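You operate a simulated robot arm through the tools that you are given. There is no shell and no other tool. Be economical: measure what you need, move in short steps, check, and stop when the job is done.

You are at the controls of a simulated robot arm. One attempt, no reset.

TASK
Close the open pot, wipe the smear, draw the plate back, lock the stop.
Fine: wipe with the blue pad and put it back; the stop stays at its mark. Set down upright: blue pad. What is to be rubbed or washed off counts as gone when no trace of it is left.
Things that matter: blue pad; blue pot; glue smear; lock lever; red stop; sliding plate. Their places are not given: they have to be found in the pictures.

Only the result counts: the job must be done as asked and must still hold three seconds after the hand-in. Knocking over, shifting, dropping, spilling or breaking anything else fails it.

THE ROBOT
A 6-joint arm with a two-finger parallel gripper, fixed in place. Base frame: the origin is at the foot of the arm, x ahead of it, y to its left, z up; the work surface is at about z = 918. Lengths are in mm, angles in rad, forces in N, time in s.
With the tool pointing down near the work surface it reaches from about 220 to 620 mm from the base axis. Its first joint turns from -1.152 to 1.152 rad. Payload 2.7 kg.
Tool frame: the origin (TCP) lies between the finger pads and is the grasp point; the fingertips stand 23 mm ahead of it; z points along the fingers, y is the line along which they close. Largest opening 94 mm; finger width 38, thickness 10; the body of the gripper, 54 by 96 mm, starts 39 mm behind the TCP.
Orientation is that of the tool frame in the base frame, as a unit quaternion [x, y, z, w]. With the fingers straight down and closing along the base's y, the tool's x points along the base's -x, its y along +y and its z along -z.

THE INTERFACE
- The arm moves only by the tool send_rows. Its argument "targets" is one flat list of numbers, 7 for each row, row after row: the gripper command, from -1 (shut) to 1 (fully open), values between in proportion, then the shift along the base's x, y, z in mm, then the turn, a rotation vector about the base's x, y, z in rad. In form: [hand, dx, dy, dz, wx, wy, wz, hand, dx, dy, dz, wx, wy, wz, ...]. A call has 1 to 10 rows; each row is the pose to reach, as a shift and turn from the pose commanded when the call began. A row lasts 0.2 s, in which the tool goes at most 50 mm and 0.15 rad; a call with a longer step from one row to the next is refused whole, and so is a gripper value outside its range. A pose out of reach is approached as far as the arm can. The call stops where the force on the tool passes 70 N (or 10 N more than at its start, if that is more) or the arm is blocked; 0.2 s more then pass. Each finger travels about 45 mm/s and halts on what it meets, pressing with about 23 N; the grip force reading is that of the motor and also rises with nothing between the fingers. The clock runs only during rows and for 0.2 s after the last one: add rows that repeat a pose to give the fingers time. It gives the time, the measured TCP pose, the force on the tool (base axes), the opening and the grip force at its end, in the units of the frame above (readings bear some noise), with the torque about the TCP (base axes, N m) and any sound that the robot's microphone picked up.
- Cameras (640 x 400 px; columns grow to the right, rows downward): "scene" is fixed at [84.7, -439.4, 1402.7]; the picture's right is [0.69, -0.72, 0.00], its down [-0.41, -0.39, -0.83] and it looks along [0.60, 0.57, -0.56] (base axes); focal length 273 px, centre (320, 200). "wrist" rides on the gripper at [86, 16, -74] in the tool frame; the picture's right is [-0.18, 0.98, 0.00], its down [-0.58, -0.11, -0.81] and it looks along [-0.79, -0.15, 0.59] (tool axes); focal length 243 px, centre (320, 200).
- capture(camera): a new picture of that camera. The clock stands still meanwhile.
- point_at(camera, pixels): for up to 12 pixels [column, row] of the newest picture of that camera ("zoom" is the newest enlarged one), the place [x, y, z] in the base frame of the surface seen there, good to about 3 mm. The clock stands still meanwhile.
- enlarge(camera, box): a new picture of the part [left, top, right, bottom] of that camera's present view, enlarged. The clock stands still meanwhile.
- sign_off(): hands the job in; it is judged then, once.

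Keep the steps short. Do not move on a guess: measure, check each grasp and each placing, and mend mistakes. In all there are 80 turns and 54 pictures (those below and enlarged ones count). Leave the gripper open and the arm clear of the work at the hand-in unless told otherwise, and finish with a single line.

The tools are called after "Call:" as a command line: name --argument value ..., lists and objects as JSON in quotes. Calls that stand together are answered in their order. send_rows: Moves the arm, as the interface text tells. Its arguments: {"type":"object","properties":{"targets":{"type":"array","items":{"type":"number"}}},"required":["targets"]} The other tools are called the same way: capture (camera) takes a picture; point_at (camera, pixels) gives the place of the surface under pixels of a picture; enlarge (camera, box) takes an enlarged picture of a part of a camera's view; sign_off () hands the job in.

At the start:

```text
time: 0.0
eef_pos: [385.9, -181.7, 1228.0]
tcp_rot: [-0.001, 1.0, 0.0, 0.0]
contact_force: [-0.7, -0.3, 0.5]
torque: [0.0, 0.0, -0.02]
gripper_width: 94.0
finger_force: 0.2
```

scene: 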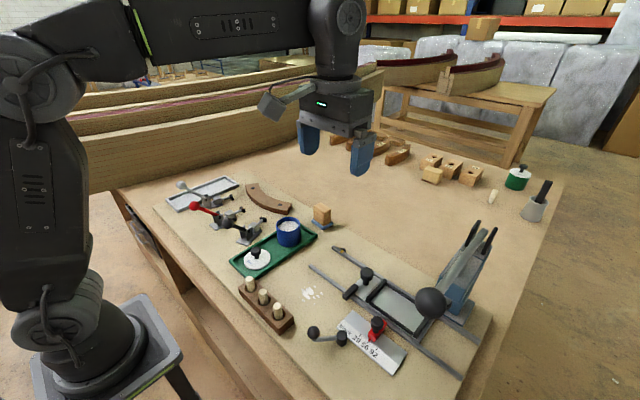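
wrist: 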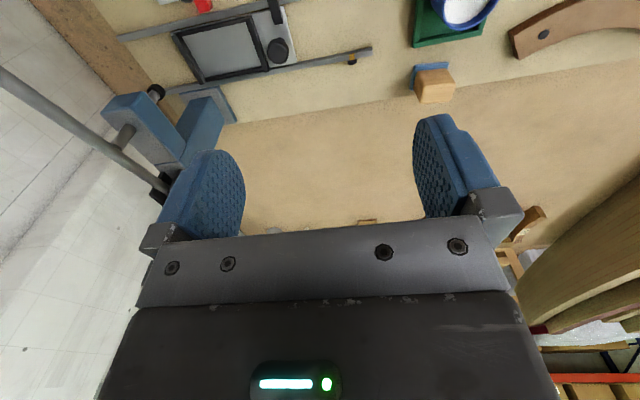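

I see the pot with a lid beside it on a green tray, a smear near (308,293), and a sliding plate with a red stop and levers. I'll enlarge these areas first.

Call:
enlarge --camera "scene" --box '[290, 230, 500, 380]'

Call:
enlarge --camera "scene" --box '[160, 170, 350, 340]'

```text
2.67 times, centred on (395, 305) of scene
```

zoom: 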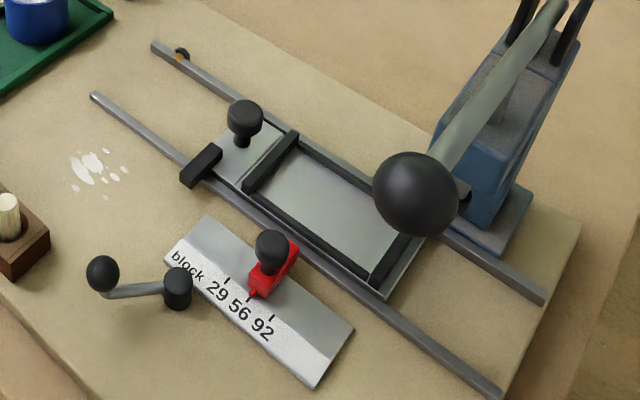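

```text
2.35 times, centred on (255, 255) of scene
```

zoom: 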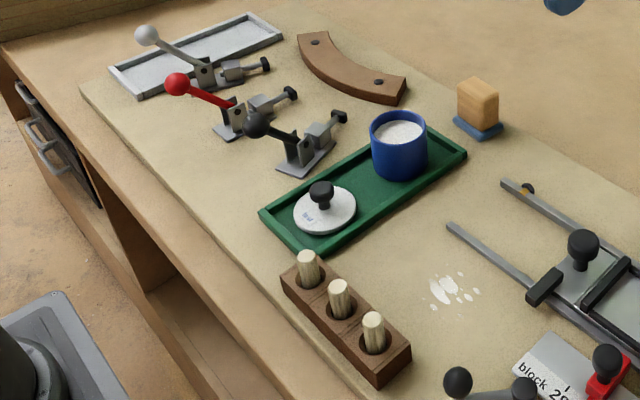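

Next I measure the key objects in the scene picture.

Call:
point_at --camera "scene" --pixels '[[256, 250], [257, 263], [289, 226], [289, 241], [322, 210], [322, 226], [308, 293], [367, 272], [313, 331], [341, 337], [378, 324], [432, 303]]'

Call:
point_at --camera "zoom" --pixels '[[503, 182], [450, 226], [526, 188], [583, 237], [544, 290], [435, 285], [478, 290], [265, 215], [465, 155], [370, 130], [426, 130], [399, 125]]'

```text
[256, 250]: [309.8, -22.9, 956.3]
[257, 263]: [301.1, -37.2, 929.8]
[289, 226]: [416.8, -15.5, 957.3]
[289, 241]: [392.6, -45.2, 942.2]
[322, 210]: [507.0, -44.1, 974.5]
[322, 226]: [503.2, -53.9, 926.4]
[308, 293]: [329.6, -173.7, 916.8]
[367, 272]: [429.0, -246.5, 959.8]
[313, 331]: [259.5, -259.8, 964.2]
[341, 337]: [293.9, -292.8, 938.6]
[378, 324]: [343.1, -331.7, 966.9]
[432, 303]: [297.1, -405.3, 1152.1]
```

```text
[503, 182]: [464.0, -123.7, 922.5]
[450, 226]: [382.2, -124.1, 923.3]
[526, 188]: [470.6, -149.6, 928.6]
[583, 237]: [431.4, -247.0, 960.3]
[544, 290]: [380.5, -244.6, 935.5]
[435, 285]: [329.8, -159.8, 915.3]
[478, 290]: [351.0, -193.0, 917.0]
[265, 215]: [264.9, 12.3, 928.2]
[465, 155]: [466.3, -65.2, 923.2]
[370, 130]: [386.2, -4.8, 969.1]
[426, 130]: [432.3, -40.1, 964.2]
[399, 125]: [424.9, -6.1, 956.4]
```

The rails run along base y, with the plate knob at (430,-247,960). I move back and lower for a better wrist view of the lock lever, stop and plate.

Call:
send_rows --targets '[1, -37, -12, -12, 0, 0, 0, 1, -73, -24, -24, 0, 0, 0, 1, -110, -36, -36, 0, 0, 0, 1, -146, -48, -48, 0, 0, 0]'

Call:
capture --camera "wrist"

Call:
capture --camera "scene"

```text
time: 1.0
eef_pos: [239.4, -230.2, 1178.9]
tcp_rot: [0.0, 1.0, 0.001, 0.001]
contact_force: [-0.7, 0.2, 0.0]
torque: [-0.02, -0.02, 0.0]
gripper_width: 94.2
finger_force: 0.1
```

```text
49 pictures are left
```

wrist: 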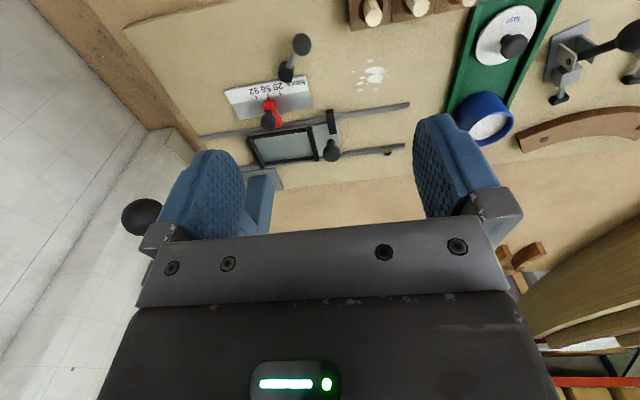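

```text
48 pictures are left
```

scene: 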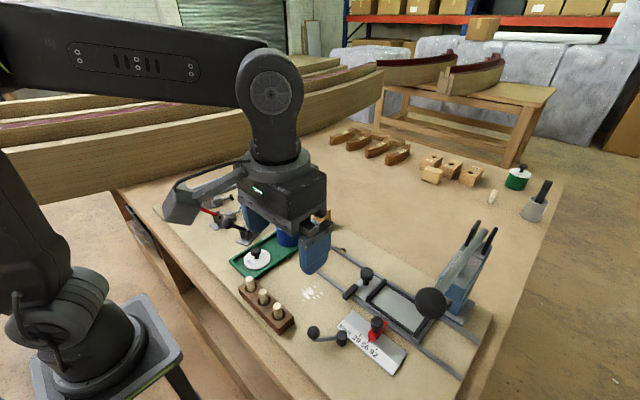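

Call:
enlarge --camera "wrist" --box '[200, 20, 420, 180]'

Call:
enlarge --camera "scene" --box '[300, 300, 420, 380]'

```text
2.50 times, centred on (310, 100) of wrist
```

zoom: 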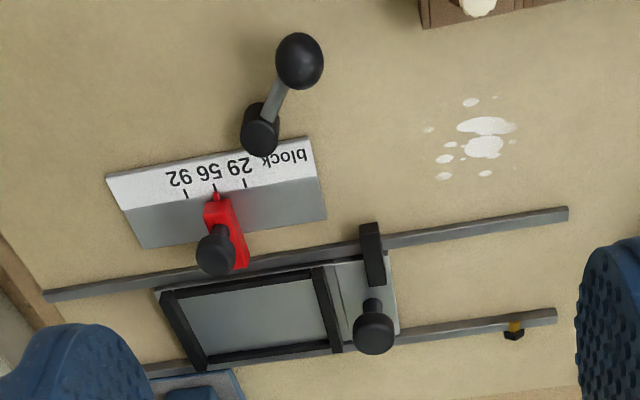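

```text
5.00 times, centred on (360, 340) of scene
```

zoom: 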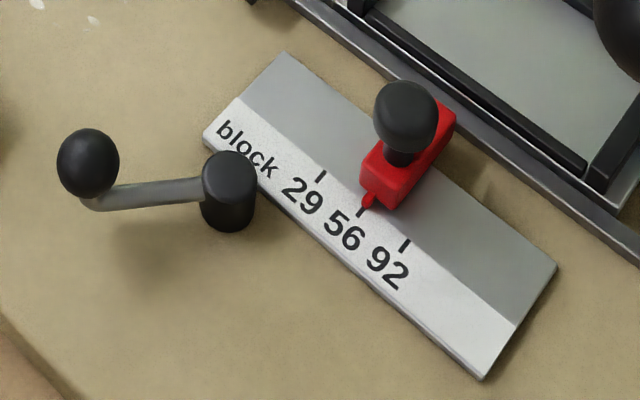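

The plate's knob end is free toward +y. The lock lever pivots beside the scale, and the stop is at 56. I now measure the lid, pot and pad from the wrist view.

Call:
point_at --camera "wrist" --pixels '[[514, 46], [476, 40], [520, 8], [535, 22], [460, 108], [512, 125], [488, 95], [485, 142], [490, 127], [505, 62]]'

Call:
send_rows --targets '[1, 0, 50, -10, 0, 0, 0, 1, 0, 100, -20, 0, 0, 0, 1, 0, 150, -30, 0, 0, 0, 1, 0, 200, -40, 0, 0, 0, 1, 0, 205, -70, 0, 0, 0]'

Call:
capture --camera "wrist"

```text
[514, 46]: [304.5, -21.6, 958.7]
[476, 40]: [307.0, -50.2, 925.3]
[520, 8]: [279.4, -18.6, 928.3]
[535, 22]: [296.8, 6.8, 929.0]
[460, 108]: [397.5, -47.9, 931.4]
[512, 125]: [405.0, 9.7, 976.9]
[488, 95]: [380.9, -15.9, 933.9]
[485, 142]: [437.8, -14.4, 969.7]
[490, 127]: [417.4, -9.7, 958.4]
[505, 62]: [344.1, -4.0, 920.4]
```

```text
refused: row 1 steps farther than a row can; nothing moved
```

```text
45 pictures are left
```

wrist: 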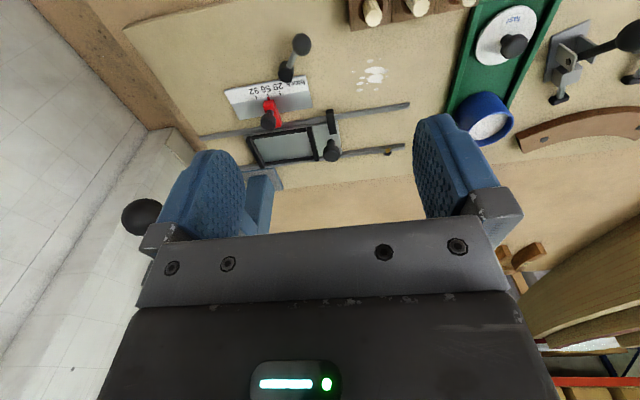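

I must keep steps under 50 mm. I move toward the pot for a closer view.

Call:
send_rows --targets '[1, 0, 45, -10, 0, 0, 0, 1, 0, 90, -25, 0, 0, 0, 1, 0, 135, -45, 0, 0, 0, 1, 0, 175, -65, 0, 0, 0, 1, 0, 205, -80, 0, 0, 0]'

Call:
capture --camera "wrist"

```text
time: 2.2
eef_pos: [239.3, -25.8, 1099.6]
tcp_rot: [0.001, 1.0, 0.0, 0.001]
contact_force: [0.2, 0.3, 0.4]
torque: [0.01, 0.01, 0.05]
gripper_width: 94.1
finger_force: 0.2
```

```text
44 pictures are left
```

wrist: 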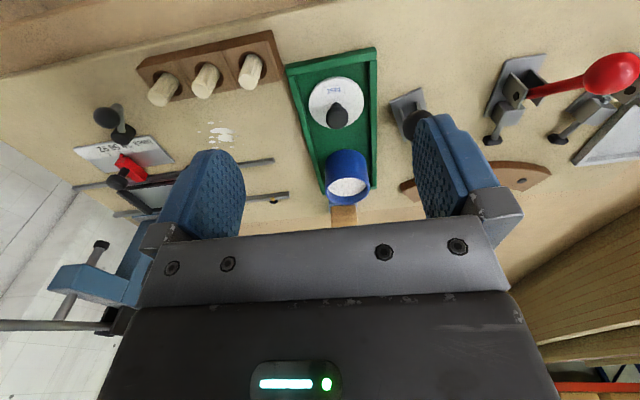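

Call:
enlarge --camera "wrist" --box '[270, 40, 430, 230]'

Call:
point_at --camera "wrist" --pixels '[[337, 115], [310, 100], [364, 100], [337, 78], [340, 128], [326, 188], [368, 188], [348, 179], [348, 200], [345, 188], [343, 213], [345, 221]]'

```text
2.11 times, centred on (350, 135) of wrist
```

zoom: 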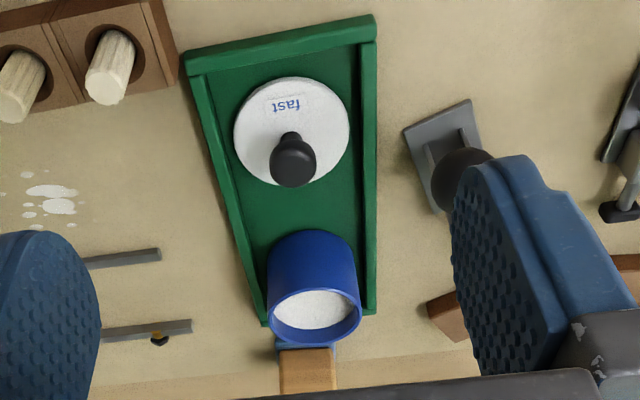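

```text
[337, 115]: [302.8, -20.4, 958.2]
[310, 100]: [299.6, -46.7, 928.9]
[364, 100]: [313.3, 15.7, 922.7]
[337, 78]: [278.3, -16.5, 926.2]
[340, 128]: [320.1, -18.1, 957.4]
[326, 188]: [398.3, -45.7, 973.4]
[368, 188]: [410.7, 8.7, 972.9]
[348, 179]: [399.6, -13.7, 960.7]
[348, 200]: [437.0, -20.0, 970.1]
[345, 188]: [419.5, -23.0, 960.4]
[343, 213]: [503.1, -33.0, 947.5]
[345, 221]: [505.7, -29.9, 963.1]
```

Lid knob centre is about (310,-20.5), top at 958. Pot rim centre is about (409,-19), rim at 971. I move above the knob with the fingers half open and descend to z≈955.

Call:
send_rows --targets '[0.1, 35, 3, 0, 0, 0, 0, 0.1, 70, 5, -20, 0, 0, 0, 0.1, 70, 5, -60, 0, 0, 0, 0.1, 70, 5, -90, 0, 0, 0, 0.1, 70, 5, -90, 0, 0, 0]'

Call:
capture --camera "wrist"

Call:
enlarge --camera "scene" --box '[200, 180, 340, 290]'

```text
time: 3.4
eef_pos: [309.9, -19.8, 1011.1]
tcp_rot: [0.0, 1.0, 0.0, 0.001]
contact_force: [0.0, 0.3, 0.0]
torque: [0.02, 0.01, 0.01]
gripper_width: 51.8
finger_force: 0.1
```

```text
42 pictures are left
```

wrist: 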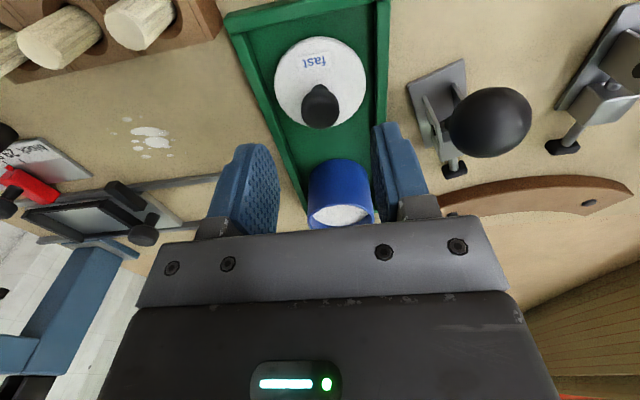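

```text
3.64 times, centred on (270, 235) of scene
```

zoom: 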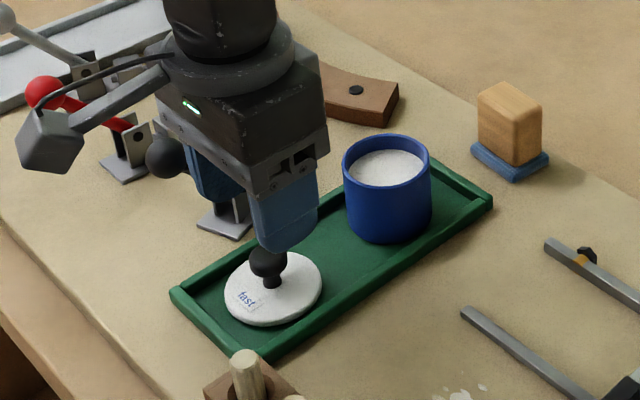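

The black toggle clamp's ball looks near the left finger, so I measure it and the knob before going down.

Call:
point_at --camera "wrist" --pixels '[[490, 120], [460, 120], [490, 145], [320, 105], [308, 108], [333, 108], [320, 124], [275, 80], [366, 85], [320, 38], [340, 160], [345, 215]]'

```text
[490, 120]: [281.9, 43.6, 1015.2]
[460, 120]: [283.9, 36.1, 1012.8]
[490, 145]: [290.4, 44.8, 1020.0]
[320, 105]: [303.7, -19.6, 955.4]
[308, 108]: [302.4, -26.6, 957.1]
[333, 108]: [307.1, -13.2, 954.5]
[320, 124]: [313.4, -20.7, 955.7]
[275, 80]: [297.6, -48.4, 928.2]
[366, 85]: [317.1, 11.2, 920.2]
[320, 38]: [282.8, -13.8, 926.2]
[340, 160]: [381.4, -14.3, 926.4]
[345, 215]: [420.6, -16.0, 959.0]
```

The ball centre is about (289,50,1006), and the gripper body reaches y≈28, which leaves roughly 9 mm. I go straight down to z≈954 and close.

Call:
send_rows --targets '[0.1, 0, -1, -20, 0, 0, 0, 0.1, 0, -1, -40, 0, 0, 0, 0.1, 0, -1, -57, 0, 0, 0, 0.1, 0, -1, -57, 0, 0, 0, -1, 0, -1, -57, 0, 0, 0, -1, 0, -1, -57, 0, 0, 0, -1, 0, -1, -57, 0, 0, 0, -1, 0, -1, -57, 0, 0, 0]'

Call:
capture --camera "wrist"

```text
time: 5.2
eef_pos: [310.8, -21.1, 953.4]
tcp_rot: [0.0, 1.0, 0.0, 0.001]
contact_force: [1.7, 1.4, 11.0]
torque: [0.03, -0.05, -0.01]
gripper_width: 22.4
finger_force: 23.3
```

```text
40 pictures are left
```

wrist: 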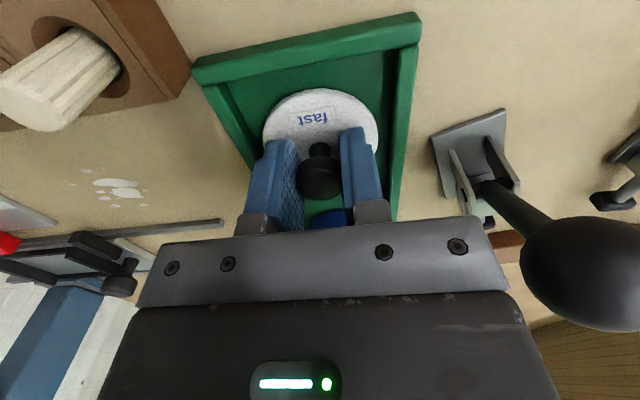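

Width is 22.4, so the knob is held. I lift 75 mm straight up and check.

Call:
send_rows --targets '[-1, 0, 0, 15, 0, 0, 0, -1, 0, 0, 35, 0, 0, 0, -1, 0, 0, 55, 0, 0, 0, -1, 0, 0, 75, 0, 0, 0, -1, 0, 0, 75, 0, 0, 0]'

Call:
capture --camera "wrist"

Call:
enlarge --camera "scene" --box '[200, 180, 340, 290]'

```text
time: 6.4
eef_pos: [308.6, -21.1, 1028.3]
tcp_rot: [0.0, 1.0, 0.0, 0.0]
contact_force: [0.3, -0.1, -0.9]
torque: [-0.01, -0.02, 0.03]
gripper_width: 22.5
finger_force: 23.7
```

```text
39 pictures are left
```

wrist: 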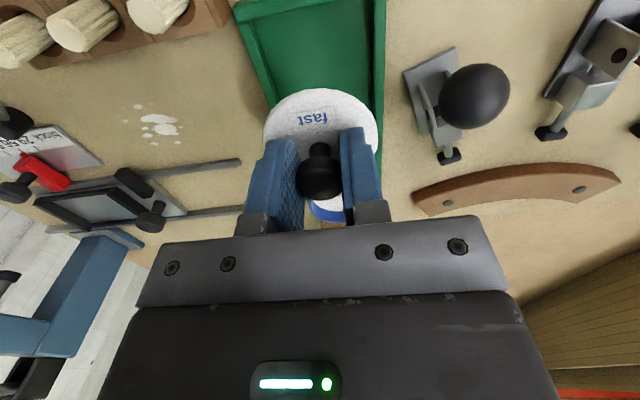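

```text
3.64 times, centred on (270, 235) of scene
```

zoom: 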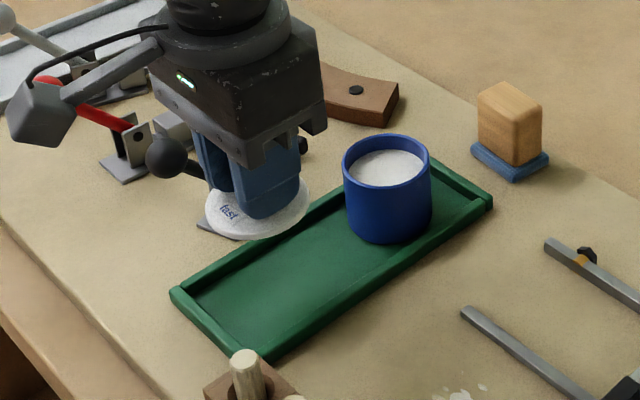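

The lid is held level. I measure the pot rim and lid edges precisely.

Call:
point_at --camera "zoom" --pixels '[[344, 165], [429, 165], [387, 188], [387, 137], [352, 150], [422, 150], [207, 213], [306, 205], [258, 236], [387, 165], [400, 185]]'

```text
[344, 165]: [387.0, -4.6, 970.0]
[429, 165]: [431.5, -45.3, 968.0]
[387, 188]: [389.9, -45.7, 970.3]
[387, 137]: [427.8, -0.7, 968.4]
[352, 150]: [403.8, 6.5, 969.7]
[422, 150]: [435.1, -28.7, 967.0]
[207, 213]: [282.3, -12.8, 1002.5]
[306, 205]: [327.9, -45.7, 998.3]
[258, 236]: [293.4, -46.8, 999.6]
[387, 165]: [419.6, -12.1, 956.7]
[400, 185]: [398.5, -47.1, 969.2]
```

Pot centre is about (409,-21.5), and the lid is centred on the tool. I move +100 mm in x and lower to just above the rim.

Call:
send_rows --targets '[-1, 33, 0, 0, 0, 0, 0, -1, 67, 0, 0, 0, 0, 0, -1, 100, 0, 0, 0, 0, 0, -1, 100, 0, -10, 0, 0, 0, -1, 100, 0, -18, 0, 0, 0, -1, 100, 0, -18, 0, 0, 0]'

Call:
enlarge --camera "scene" --box '[240, 190, 350, 270]'

Call:
capture --camera "wrist"

```text
time: 7.8
eef_pos: [408.9, -21.5, 1010.1]
tcp_rot: [0.0, 1.0, 0.001, 0.0]
contact_force: [-1.2, 0.1, 0.6]
torque: [0.01, -0.01, 0.0]
gripper_width: 22.4
finger_force: 22.6
```

```text
5.00 times, centred on (295, 230) of scene
```

zoom: 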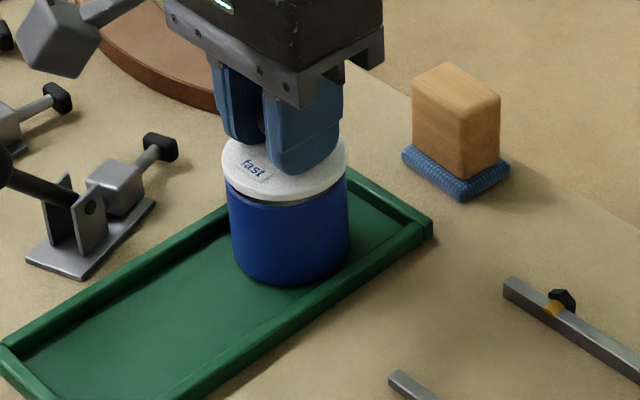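

```text
36 pictures are left
```

wrist: 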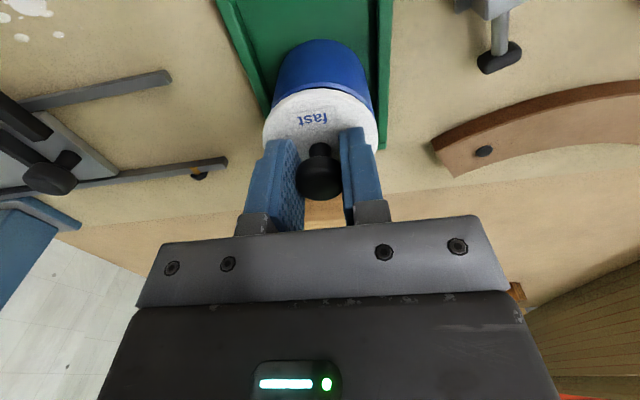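

The lid is about 2–3 mm to the left in the scene view. I correct (+2,-1) and lower in small steps, watching force.

Call:
send_rows --targets '[-1, 2, -1, 0, 0, 0, 0, -1, 2, -1, -3, 0, 0, 0, -1, 2, -1, -6, 0, 0, 0, -1, 2, -1, -8, 0, 0, 0, -1, 2, -1, -8, 0, 0, 0]'

Call:
enlarge --camera "scene" --box '[240, 190, 350, 270]'

```text
time: 9.0
eef_pos: [411.5, -22.5, 1005.4]
tcp_rot: [-0.001, 1.0, 0.0, 0.004]
contact_force: [-11.0, 2.0, 43.1]
torque: [-0.38, -0.08, -0.05]
gripper_width: 22.1
finger_force: 22.7
```

```text
5.00 times, centred on (295, 230) of scene
```

zoom: 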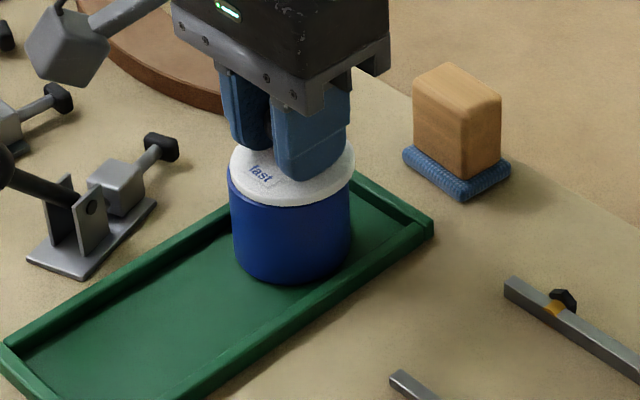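

Contact is 43 N at z 1005, with torque showing the lid bearing on the +x/-y side. I lift slightly, shift back (-2,+1.5) and try again.

Call:
send_rows --targets '[-1, 0, 0, 6, 0, 0, 0, -1, -2, 1.5, 6, 0, 0, 0, -1, -2, 1.5, 3, 0, 0, 0, -1, -2, 1.5, 0, 0, 0, 0, -1, -2, 1.5, 0, 0, 0, 0]'

```text
time: 10.2
eef_pos: [409.8, -20.3, 1003.2]
tcp_rot: [0.001, 1.0, 0.0, 0.002]
contact_force: [-3.7, 4.0, 23.6]
torque: [0.24, 0.25, -0.09]
gripper_width: 22.3
finger_force: 23.1
heard: snap
```

A snap was heard and the lid went lower. I look.

Call:
enlarge --camera "scene" --box '[240, 190, 350, 270]'

```text
5.00 times, centred on (295, 230) of scene
```

zoom: 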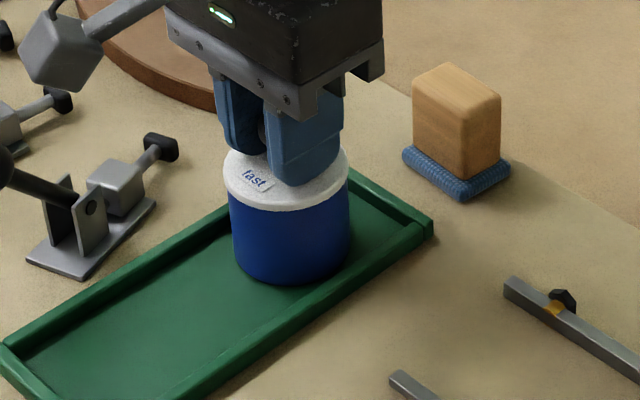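

It looks seated. I press gently 2 mm more, to confirm it's bottomed, then relax.

Call:
send_rows --targets '[-1, 0, 0, -1, 0, 0, 0, -1, 0, 0, -2, 0, 0, 0, -1, 0, 0, -2, 0, 0, 0]'

```text
time: 11.0
eef_pos: [408.7, -20.1, 1002.0]
tcp_rot: [-0.001, 1.0, 0.0, 0.004]
contact_force: [-9.8, 6.2, 43.8]
torque: [0.13, 0.64, 0.06]
gripper_width: 21.9
finger_force: 22.5
```

It is bottomed. I relieve the pressure, open and rise.

Call:
send_rows --targets '[-1, 0, 0, 2, 0, 0, 0, 0, 0, 0, 2, 0, 0, 0, 0, 0, 0, 2, 0, 0, 0, 0, 0, 0, 2, 0, 0, 0, 0, 0, 0, 30, 0, 0, 0, 0, 0, 0, 70, 0, 0, 0, 0, 0, 0, 100, 0, 0, 0]'

Call:
enlarge --camera "scene" --box '[240, 190, 350, 270]'

Call:
capture --camera "wrist"

```text
time: 12.6
eef_pos: [408.4, -19.5, 1100.5]
tcp_rot: [0.0, 1.0, 0.0, -0.001]
contact_force: [0.9, 0.2, 0.0]
torque: [0.01, 0.01, -0.04]
gripper_width: 46.9
finger_force: 0.1
```

```text
5.00 times, centred on (295, 230) of scene
```

zoom: 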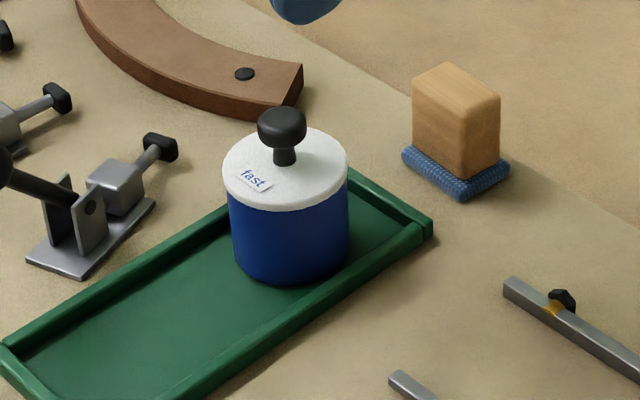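

```text
32 pictures are left
```

wrist: 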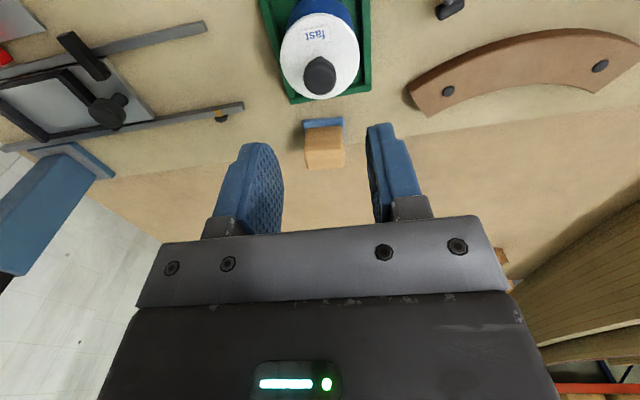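

The pot is closed. Now I measure the pad's block and base.

Call:
point_at --camera "zoom" --pixels '[[418, 84], [447, 66], [497, 97], [466, 113], [458, 88], [404, 158], [462, 199], [508, 170], [463, 174], [416, 140], [498, 150]]'

Call:
point_at --camera "wrist" --pixels '[[306, 124], [341, 120], [307, 166], [343, 166], [325, 150], [307, 138], [341, 136]]'

```text
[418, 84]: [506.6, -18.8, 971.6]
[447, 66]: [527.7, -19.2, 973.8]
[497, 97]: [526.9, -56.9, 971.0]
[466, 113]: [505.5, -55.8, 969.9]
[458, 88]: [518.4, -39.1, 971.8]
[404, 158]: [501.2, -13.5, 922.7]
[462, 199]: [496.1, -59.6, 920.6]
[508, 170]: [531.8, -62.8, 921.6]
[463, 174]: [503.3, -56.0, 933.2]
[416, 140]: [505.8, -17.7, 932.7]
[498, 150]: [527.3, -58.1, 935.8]
```

```text
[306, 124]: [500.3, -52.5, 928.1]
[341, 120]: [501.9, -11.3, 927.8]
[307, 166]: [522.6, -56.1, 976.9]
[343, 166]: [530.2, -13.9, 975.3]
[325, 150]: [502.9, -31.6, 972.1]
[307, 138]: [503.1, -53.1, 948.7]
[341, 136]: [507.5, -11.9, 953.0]
```

The block spans x 504–529, y -57 to -15, top 973, and the pad base is below z≈930. The wrist camera would come close to the pot knob, so I yaw the tool +90° while moving above the pad and grip along x.

Call:
send_rows --targets '[0, 10, -2, 5, 0, 0, 0.147, 0, 20, -4, 5, 0, 0, 0.294, 0, 32, -6, 5, 0, 0, 0.441, 0, 44, -8, 5, 0, 0, 0.588, 0, 55, -10, 5, 0, 0, 0.735, 0, 66, -12, 5, 0, 0, 0.882, 0, 77, -14, 5, 0, 0, 1.029, 0, 88, -16, 5, 0, 0, 1.176, 0, 98, -17.5, 5, 0, 0, 1.323, 0, 108, -17.5, 5, 0, 0, 1.47]'

Call:
send_rows --targets '[0, 0, 0, 0, 0, 0, 0.101, 0, 0, 0, -30, 0, 0, 0.101, 0, 0, 0, -60, 0, 0, 0.101, 0, 0, 0, -80, 0, 0, 0.101, 0, 0, 0, -80, 0, 0, 0.101]'

Call:
capture --camera "wrist"

Call:
enlarge --camera "scene" --box '[260, 150, 380, 240]'

```text
time: 14.8
eef_pos: [518.8, -37.6, 1105.4]
tcp_rot: [-0.672, 0.741, 0.0, 0.0]
contact_force: [-0.1, 0.0, 0.4]
torque: [0.0, 0.0, -0.02]
gripper_width: 47.3
finger_force: 0.0
```

```text
time: 16.0
eef_pos: [518.0, -37.8, 1024.7]
tcp_rot: [-0.707, 0.707, 0.0, 0.0]
contact_force: [-0.6, -0.4, -1.0]
torque: [0.01, 0.03, -0.01]
gripper_width: 47.2
finger_force: 0.1
```

```text
31 pictures are left
```

wrist: 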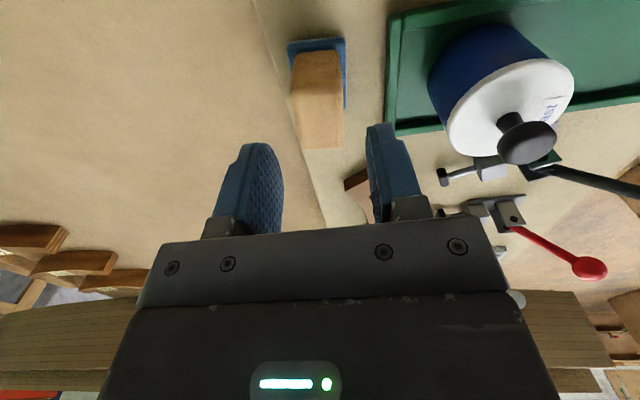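

```text
4.44 times, centred on (320, 195) of scene
```

zoom: 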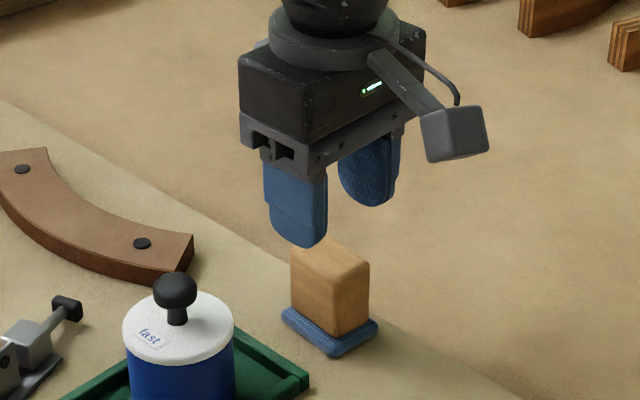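

The fingers straddle the block. I shift -1.5 in x, descend to z≈957 and close.

Call:
send_rows --targets '[0, -1.5, 0, -25, 0, 0, 0, 0, -1.5, 0, -50, 0, 0, 0, 0, -1.5, 0, -68, 0, 0, 0, 0, -1.5, 0, -68, 0, 0, 0, -1, -1.5, 0, -68, 0, 0, 0, -1, -1.5, 0, -68, 0, 0, 0, -1, -1.5, 0, -68, 0, 0, 0]'

Call:
enlarge --camera "scene" --box '[260, 150, 380, 240]'

Call:
capture --camera "scene"

```text
time: 17.6
eef_pos: [515.1, -37.0, 957.6]
tcp_rot: [-0.707, 0.708, 0.0, 0.0]
contact_force: [0.4, 0.2, -0.3]
torque: [-0.03, 0.01, 0.01]
gripper_width: 29.8
finger_force: 22.5
```

```text
4.44 times, centred on (320, 195) of scene
```

zoom: 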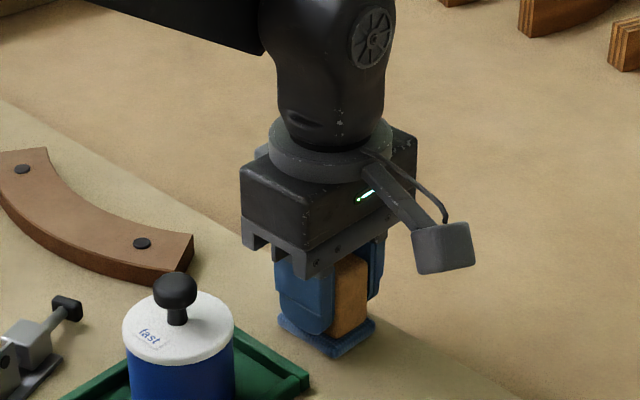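

```text
28 pictures are left
```

scene: 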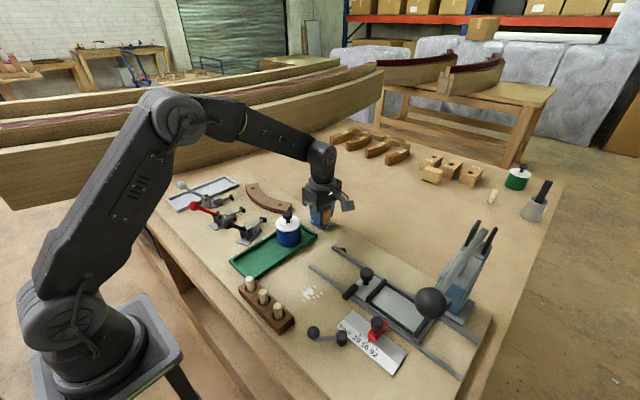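

The pad is held (29.8 mm) with its home at TCP (515,-37,957.6). I zoom on the smear to get its extent.

Call:
enlarge --camera "scene" --box '[280, 270, 340, 310]'

```text
10.00 times, centred on (310, 290) of scene
```

zoom: 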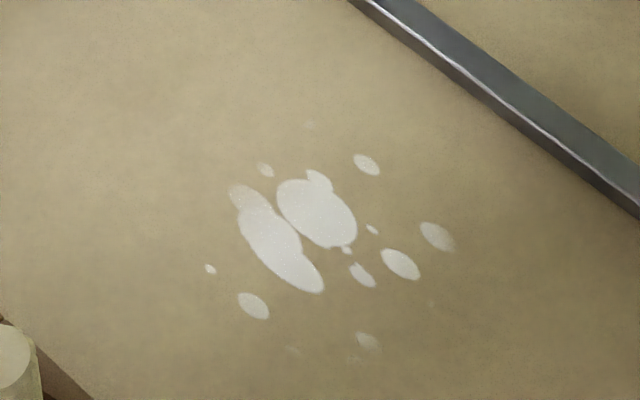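

Call:
point_at --camera "zoom" --pixels '[[210, 269], [254, 306], [366, 342], [437, 236], [367, 164], [265, 169], [310, 125], [293, 350], [432, 303], [310, 235], [380, 20], [20, 350]]'

```text
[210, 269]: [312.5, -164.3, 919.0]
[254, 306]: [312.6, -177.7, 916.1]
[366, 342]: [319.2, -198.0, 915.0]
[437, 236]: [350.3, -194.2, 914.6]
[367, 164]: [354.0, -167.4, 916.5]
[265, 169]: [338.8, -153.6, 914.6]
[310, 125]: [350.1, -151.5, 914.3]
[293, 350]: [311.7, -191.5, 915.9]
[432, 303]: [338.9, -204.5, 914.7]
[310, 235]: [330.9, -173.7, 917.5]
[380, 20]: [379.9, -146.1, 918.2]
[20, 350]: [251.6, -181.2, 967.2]
```

The smear spans x 310–356, y -151 to -206. I lift 60 mm and carry the pad above (333,-178).

Call:
send_rows --targets '[-1, 0, 0, 25, 0, 0, 0, -1, 0, 0, 60, 0, 0, 0, -1, -26, -20, 60, 0, 0, 0, -1, -57, -43, 60, 0, 0, 0, -1, -88, -67, 60, 0, 0, 0, -1, -119, -92, 60, 0, 0, 0, -1, -150, -117, 60, 0, 0, 0, -1, -182, -141, 60, 0, 0, 0, -1, -182, -141, 30, 0, 0, 0, -1, -182, -141, 12, 0, 0, 0]'

Call:
enlarge --camera "scene" --box '[240, 210, 400, 320]'

```text
time: 19.8
eef_pos: [333.7, -178.7, 968.5]
tcp_rot: [-0.707, 0.707, 0.0, 0.0]
contact_force: [-0.5, 0.0, -0.9]
torque: [-0.01, 0.01, 0.01]
gripper_width: 29.6
finger_force: 23.3
```

```text
3.64 times, centred on (320, 265) of scene
```

zoom: 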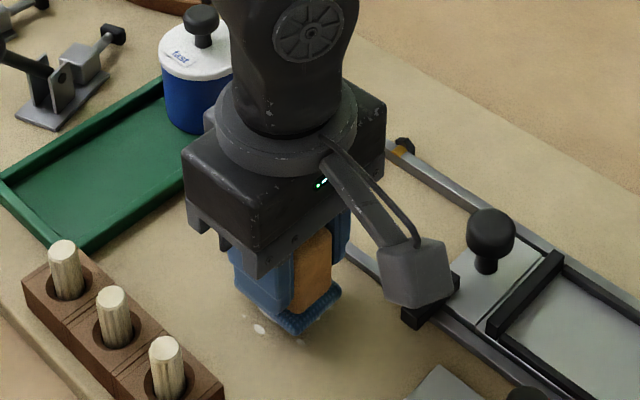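

Position is good. I check the rack edge clearance.

Call:
point_at --camera "zoom" --pixels '[[150, 312], [185, 345], [222, 388], [105, 270], [425, 312], [445, 270]]'

Call:
send_rows --targets '[-1, 0, 0, -4, 0, 0, 0, -1, 0, 0, -8, 0, 0, 0, -1, 0, 0, -11, 0, 0, 0, -1, 0, 0, -11, 0, 0, 0]'

```text
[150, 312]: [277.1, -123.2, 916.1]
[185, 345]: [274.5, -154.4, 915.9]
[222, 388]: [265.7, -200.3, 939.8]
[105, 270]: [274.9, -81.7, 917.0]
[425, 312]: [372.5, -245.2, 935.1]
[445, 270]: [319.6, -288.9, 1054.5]
```

```text
time: 20.8
eef_pos: [333.3, -178.6, 957.3]
tcp_rot: [0.707, -0.707, 0.0, -0.001]
contact_force: [0.9, 0.7, -0.7]
torque: [0.02, 0.01, 0.03]
gripper_width: 29.7
finger_force: 22.5
```

Rack edge is at x≈275, which is clear. There is no contact yet, so I lower further in small steps.

Call:
send_rows --targets '[-1, 0, 0, -1, 0, 0, 0, -1, 0, 0, -2, 0, 0, 0, -1, 0, 0, -3, 0, 0, 0, -1, 0, 0, -3, 0, 0, 0]'

```text
time: 21.8
eef_pos: [334.5, -179.8, 956.1]
tcp_rot: [0.708, -0.706, 0.0, 0.0]
contact_force: [-4.3, 2.6, 24.2]
torque: [0.01, 0.21, -0.01]
gripper_width: 29.9
finger_force: 23.1
```

Contact is 24 N. I wipe with strokes in y at three x positions.

Call:
send_rows --targets '[-1, 0, 20, 0, 0, 0, 0, -1, 0, -20, 0, 0, 0, 0, -1, -12, -20, 0, 0, 0, 0, -1, -12, 20, 0, 0, 0, 0, -1, -12, -20, 0, 0, 0, 0, -1, 12, -20, 0, 0, 0, 0, -1, 12, 20, 0, 0, 0, 0, -1, 12, -20, 0, 0, 0, 0, -1, 0, -20, 0, 0, 0, 0, -1, 0, 20, 0, 0, 0, 0]'

```text
time: 24.0
eef_pos: [332.8, -158.6, 955.7]
tcp_rot: [0.707, -0.707, 0.0, -0.001]
contact_force: [-0.8, -0.3, -0.1]
torque: [-0.01, -0.01, 0.01]
gripper_width: 29.9
finger_force: 22.7
```

Force has dropped to zero, so I lift and move aside in +y to inspect the smear and pad.

Call:
send_rows --targets '[-1, 0, 0, 20, 0, 0, 0, -1, 10, 20, 50, 0, 0, 0, -1, 20, 60, 60, 0, 0, 0, -1, 20, 60, 60, 0, 0, 0]'

Call:
enlarge --camera "scene" --box '[260, 210, 380, 310]'

```text
time: 25.0
eef_pos: [354.2, -98.7, 1015.8]
tcp_rot: [-0.707, 0.707, 0.0, 0.0]
contact_force: [0.0, -0.3, -0.3]
torque: [0.01, 0.01, 0.0]
gripper_width: 30.0
finger_force: 22.9
```

```text
4.00 times, centred on (320, 260) of scene
```

zoom: 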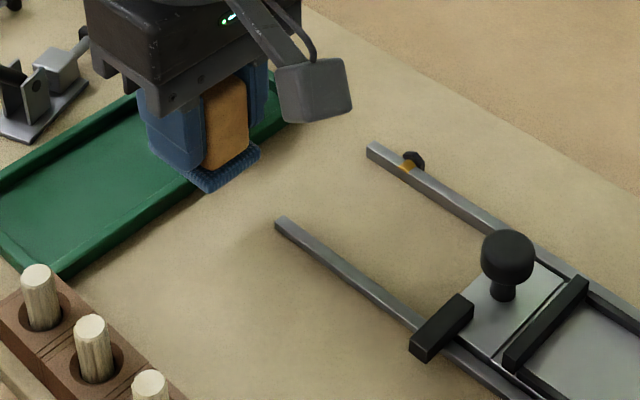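

It looks clean. I zoom hard to look for traces.

Call:
enlarge --camera "scene" --box '[280, 270, 340, 310]'

```text
10.00 times, centred on (310, 290) of scene
```

zoom: 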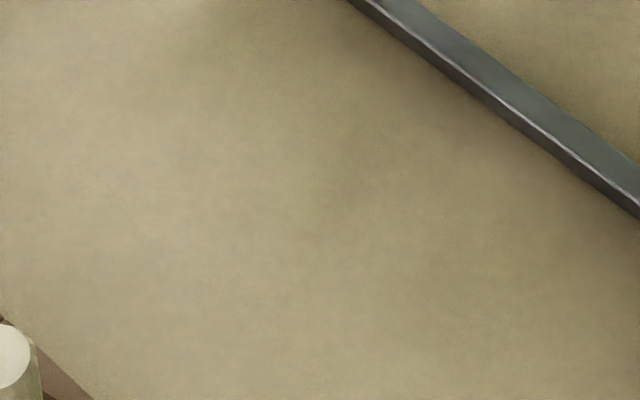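

Clean. I carry the pad back around the pot: first +x at y≈-105, then +y to home.

Call:
send_rows --targets '[-1, 40, -8, 5, 0, 0, 0, -1, 80, -8, 5, 0, 0, 0, -1, 120, -8, 5, 0, 0, 0, -1, 161, -8, 5, 0, 0, 0, -1, 161, 26, 5, 0, 0, 0, -1, 161, 61.7, 5, 0, 0, 0, -1, 161, 61.7, -25, 0, 0, 0, -1, 161, 61.7, -48, 0, 0, 0, -1, 161, 61.7, -48, 0, 0, 0]'

Call:
enlarge --camera "scene" --box '[270, 170, 370, 240]'

```text
time: 27.0
eef_pos: [514.4, -39.0, 966.3]
tcp_rot: [-0.706, 0.708, 0.001, 0.001]
contact_force: [0.1, -0.4, -0.8]
torque: [-0.02, 0.02, 0.04]
gripper_width: 29.8
finger_force: 22.8
```

```text
5.71 times, centred on (320, 205) of scene
```

zoom: 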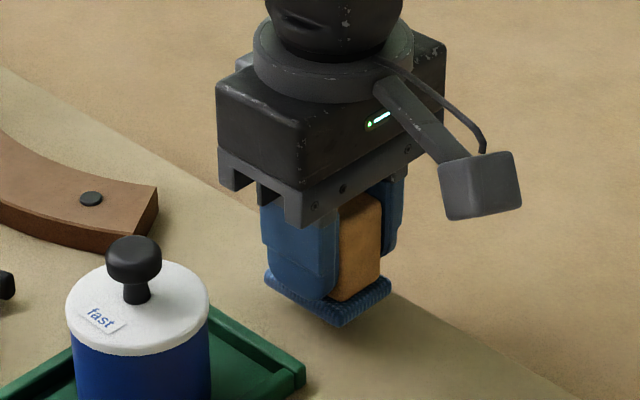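

The pad is upright above home. I correct (+0.7,+2) and lower until contact.

Call:
send_rows --targets '[-1, 0.7, 1.5, -4, 0, 0, 0, -1, 0.7, 1.5, -7, 0, 0, 0, -1, 0.7, 1.5, -9, 0, 0, 0, -1, 0.7, 1.5, -9, 0, 0, 0]'

```text
time: 28.0
eef_pos: [516.8, -35.6, 957.3]
tcp_rot: [0.707, -0.707, -0.001, 0.0]
contact_force: [0.1, 0.2, -0.4]
torque: [0.0, 0.01, 0.02]
gripper_width: 29.7
finger_force: 23.3
```

Call:
send_rows --targets '[-1, -0.5, 0, -0.7, 0, 0, 0, -1, -0.5, 0, -1.3, 0, 0, 0, -1, -0.5, 0, -1.3, 0, 0, 0]'

Call:
enlarge --camera "scene" --box '[270, 170, 370, 240]'

```text
time: 28.8
eef_pos: [514.8, -35.8, 955.5]
tcp_rot: [0.708, -0.707, 0.0, 0.0]
contact_force: [0.4, 0.0, -0.1]
torque: [0.01, 0.01, 0.01]
gripper_width: 29.8
finger_force: 22.8
```

```text
5.71 times, centred on (320, 205) of scene
```

zoom: 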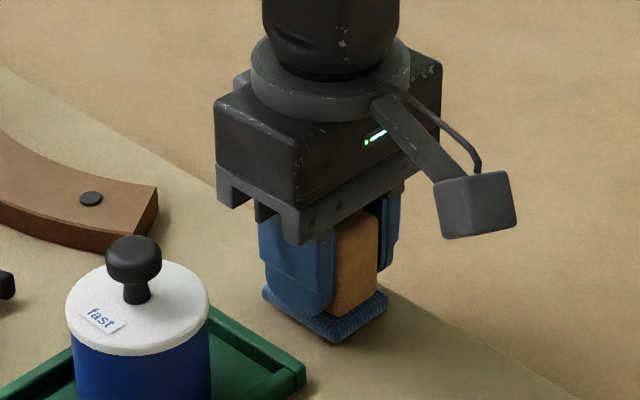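

Still no contact. The pad has slipped up slightly in the grip, so I lower a little more.

Call:
send_rows --targets '[-1, 0, -0.5, -1, 0, 0, 0, -1, 0, -0.5, -2, 0, 0, 0, -1, 0, -0.5, -2, 0, 0, 0]'

```text
time: 29.6
eef_pos: [514.8, -36.3, 954.4]
tcp_rot: [-0.707, 0.707, 0.0, 0.0]
contact_force: [0.5, 0.4, -0.4]
torque: [-0.02, -0.01, -0.01]
gripper_width: 30.0
finger_force: 22.7
```

Call:
send_rows --targets '[-1, 0, 0, -1, 0, 0, 0, -1, 0, 0, -2, 0, 0, 0, -1, 0, 0, -2, 0, 0, 0]'

Call:
enlarge --camera "scene" --box '[300, 190, 350, 240]'

```text
time: 30.4
eef_pos: [515.1, -36.0, 953.4]
tcp_rot: [0.708, -0.706, 0.001, -0.001]
contact_force: [-7.4, 1.4, 18.7]
torque: [0.0, 0.29, 0.0]
gripper_width: 29.6
finger_force: 23.0
```

```text
8.00 times, centred on (325, 215) of scene
```

zoom: 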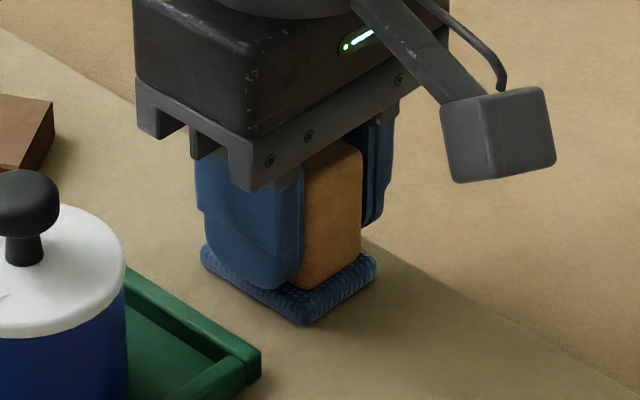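

Contact is 19 N and the pad rests on the board. I open and rise.

Call:
send_rows --targets '[-1, 0, 0, 1, 0, 0, 0, 0, 0, 0, 1, 0, 0, 0, 0, 0, 0, 1, 0, 0, 0, 0, 0, 0, 1, 0, 0, 0, 0, 0, 0, 30, 0, 0, 0, 0, 0, 0, 75, 0, 0, 0, 0, 0, 0, 120, 0, 0, 0, 0, 0, -45, 120, 0, 0, 0]'

Call:
enlarge --camera "scene" --box '[240, 190, 350, 270]'

```text
time: 32.2
eef_pos: [514.7, -82.0, 1073.0]
tcp_rot: [0.707, -0.707, 0.0, 0.0]
contact_force: [-0.1, -0.4, 0.0]
torque: [0.0, -0.01, 0.02]
gripper_width: 47.0
finger_force: 0.0
```

```text
5.00 times, centred on (295, 230) of scene
```

zoom: 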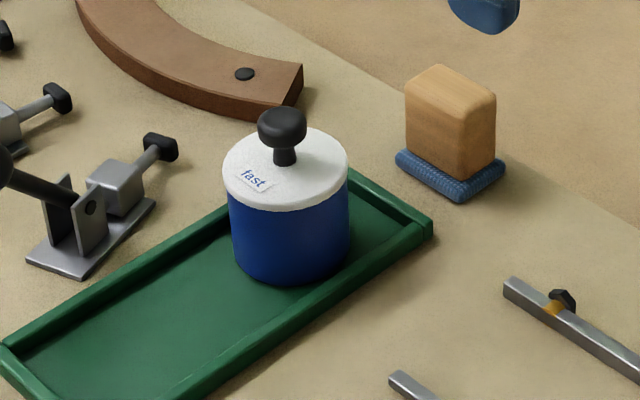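

The pad is back upright. I check its position.

Call:
point_at --camera "zoom" --pixels '[[411, 86], [440, 68], [492, 97], [461, 113], [398, 158], [460, 199], [503, 170]]'

```text
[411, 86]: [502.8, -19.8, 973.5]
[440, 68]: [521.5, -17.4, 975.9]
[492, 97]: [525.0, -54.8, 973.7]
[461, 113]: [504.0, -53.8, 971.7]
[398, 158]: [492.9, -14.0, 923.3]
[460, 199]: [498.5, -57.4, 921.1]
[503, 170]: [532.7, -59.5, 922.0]
```

The pad is back within about 3 mm. Next I yaw back -90° while moving above the plate knob at (430,-247).

Call:
send_rows --targets '[0, -8.5, -16.5, 0, 0, 0, -0.147, 0, -17, -33, 0, 0, 0, -0.294, 0, -25.5, -49.5, 0, 0, 0, -0.441, 0, -34, -66, 0, 0, 0, -0.588, 0, -42.5, -82.5, 0, 0, 0, -0.735, 0, -51, -99, 0, 0, 0, -0.882, 0, -59.5, -115.5, 0, 0, 0, -1.029, 0, -68, -132, 0, 0, 0, -1.176, 0, -76.5, -148.5, 0, 0, 0, -1.323, 0, -85, -165, 0, 0, 0, -1.47]'

Call:
send_rows --targets '[0, 0, 0, -20, 0, 0, -0.101, 0, 0, 0, -45, 0, 0, -0.101, 0, 0, 0, -60, 0, 0, -0.101, 0, 0, 0, -60, 0, 0, -0.101]'

Call:
capture --camera "wrist"

Call:
enlarge --camera "scene" --box '[310, 210, 430, 300]'

```text
time: 34.4
eef_pos: [430.0, -246.0, 1072.9]
tcp_rot: [-0.05, 0.999, 0.001, 0.0]
contact_force: [0.8, -0.2, 0.4]
torque: [0.0, -0.01, -0.01]
gripper_width: 47.1
finger_force: 0.1
```

```text
time: 35.4
eef_pos: [429.5, -245.2, 1013.4]
tcp_rot: [0.001, 1.0, 0.0, 0.0]
contact_force: [-0.8, -0.2, 0.2]
torque: [0.03, 0.03, -0.01]
gripper_width: 47.2
finger_force: 0.1
```

```text
19 pictures are left
```

wrist: 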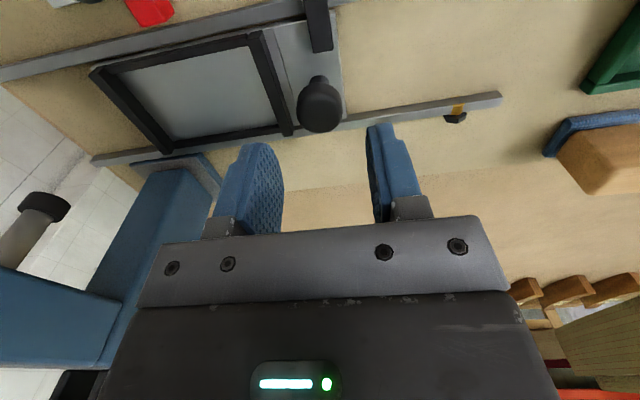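

```text
4.44 times, centred on (370, 255) of scene
```

zoom: 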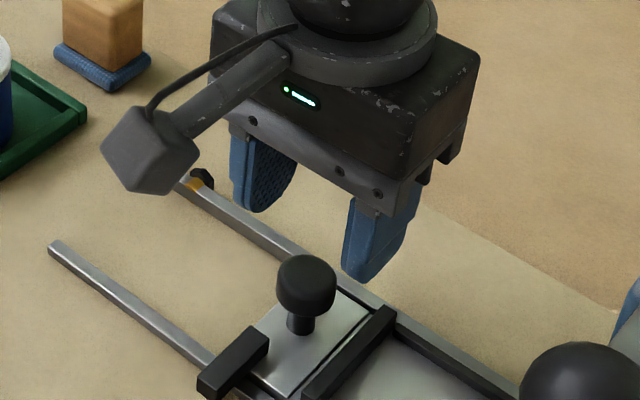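

Measuring the knob, plate surface, crossbar and press clearances.

Call:
point_at --camera "wrist" --pixels '[[320, 105], [299, 105], [342, 105], [320, 128], [341, 90], [250, 45], [290, 130], [320, 30], [455, 112], [200, 170], [45, 205], [500, 98]]'

Call:
point_at --camera "zoom" --pixels '[[306, 270], [306, 300], [300, 325], [285, 345], [235, 360], [350, 350]]'

```text
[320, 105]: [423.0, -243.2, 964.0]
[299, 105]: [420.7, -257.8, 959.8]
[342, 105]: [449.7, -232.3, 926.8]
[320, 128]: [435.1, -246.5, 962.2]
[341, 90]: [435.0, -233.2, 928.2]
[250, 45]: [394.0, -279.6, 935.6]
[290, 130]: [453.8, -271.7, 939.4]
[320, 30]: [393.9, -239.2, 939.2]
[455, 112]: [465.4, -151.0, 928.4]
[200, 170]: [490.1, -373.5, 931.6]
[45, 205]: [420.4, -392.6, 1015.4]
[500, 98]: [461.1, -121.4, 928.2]
```

```text
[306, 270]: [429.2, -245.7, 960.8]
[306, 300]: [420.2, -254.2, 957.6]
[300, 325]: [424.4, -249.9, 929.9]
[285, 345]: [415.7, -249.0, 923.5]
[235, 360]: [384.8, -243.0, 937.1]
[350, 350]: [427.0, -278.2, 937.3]
```

Knob centre is about (429,-246), z 945–962. I lower to z≈964 (tips 941, above the crossbar), with a narrower opening, then close.

Call:
send_rows --targets '[-0.2, 0, -0.5, -15, 0, 0, 0, -0.2, 0, -0.5, -35, 0, 0, 0, -0.2, 0, -0.5, -49, 0, 0, 0, -0.2, 0, -0.5, -49, 0, 0, 0, -1, 0, -0.5, -49, 0, 0, 0, -1, 0, -0.5, -49, 0, 0, 0, -1, 0, -0.5, -49, 0, 0, 0]'

```text
time: 37.0
eef_pos: [430.5, -247.8, 963.3]
tcp_rot: [0.0, 1.0, 0.0, 0.0]
contact_force: [-0.3, 1.1, -2.5]
torque: [-0.01, -0.21, -0.01]
gripper_width: 27.3
finger_force: 45.1
```

The knob is held at 27.3 mm. I pull +y gently and watch the force.

Call:
send_rows --targets '[-1, 0, 4, 0, 0, 0, 0, -1, 0, 8, 0, 0, 0, 0, -1, 0, 14, 0, 0, 0, 0, -1, 0, 20, 0, 0, 0, 0]'

```text
time: 38.0
eef_pos: [430.9, -227.1, 963.8]
tcp_rot: [0.0, 1.0, 0.0, 0.001]
contact_force: [4.3, -1.2, -4.9]
torque: [0.06, 0.51, -0.04]
gripper_width: 27.2
finger_force: 44.6
```

The plate slides freely. I continue to about y -180, then slowly.

Call:
send_rows --targets '[-1, 0, 10, 0, 0, 0, 0, -1, 0, 20, 0, 0, 0, 0, -1, 0, 30, 0, 0, 0, 0, -1, 0, 40, 0, 0, 0, 0, -1, 0, 46, 0, 0, 0, 0, -1, 0, 46, 0, 0, 0, 0]'

Call:
enlarge --camera "scene" --box '[290, 210, 450, 320]'

```text
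time: 39.4
eef_pos: [430.3, -180.1, 963.8]
tcp_rot: [0.001, 1.0, 0.0, 0.0]
contact_force: [0.5, -1.8, -1.7]
torque: [-0.01, -0.26, -0.04]
gripper_width: 27.4
finger_force: 44.7
```

```text
3.64 times, centred on (370, 265) of scene
```

zoom: 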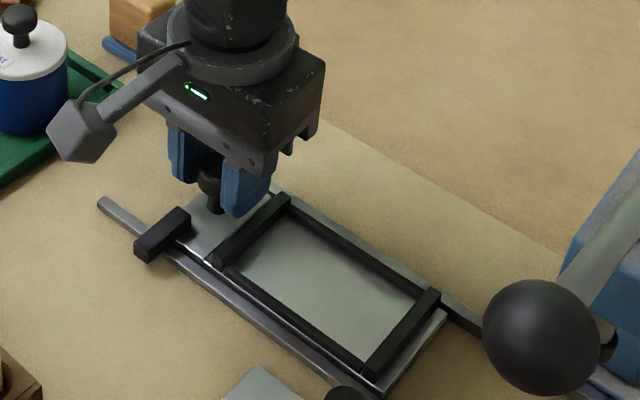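

It is moving well. I continue in small steps toward the end stop.

Call:
send_rows --targets '[-1, 0, 3, 0, 0, 0, 0, -1, 0, 6, 0, 0, 0, 0, -1, 0, 9, 0, 0, 0, 0, -1, 0, 12, 0, 0, 0, 0, -1, 0, 15, 0, 0, 0, 0, -1, 0, 18, 0, 0, 0, 0, -1, 0, 21, 0, 0, 0, 0]'

```text
time: 41.0
eef_pos: [429.0, -159.5, 962.9]
tcp_rot: [-0.001, 1.0, 0.001, 0.0]
contact_force: [-0.7, -0.6, 2.5]
torque: [-0.05, -0.43, 0.08]
gripper_width: 27.2
finger_force: 45.2
```

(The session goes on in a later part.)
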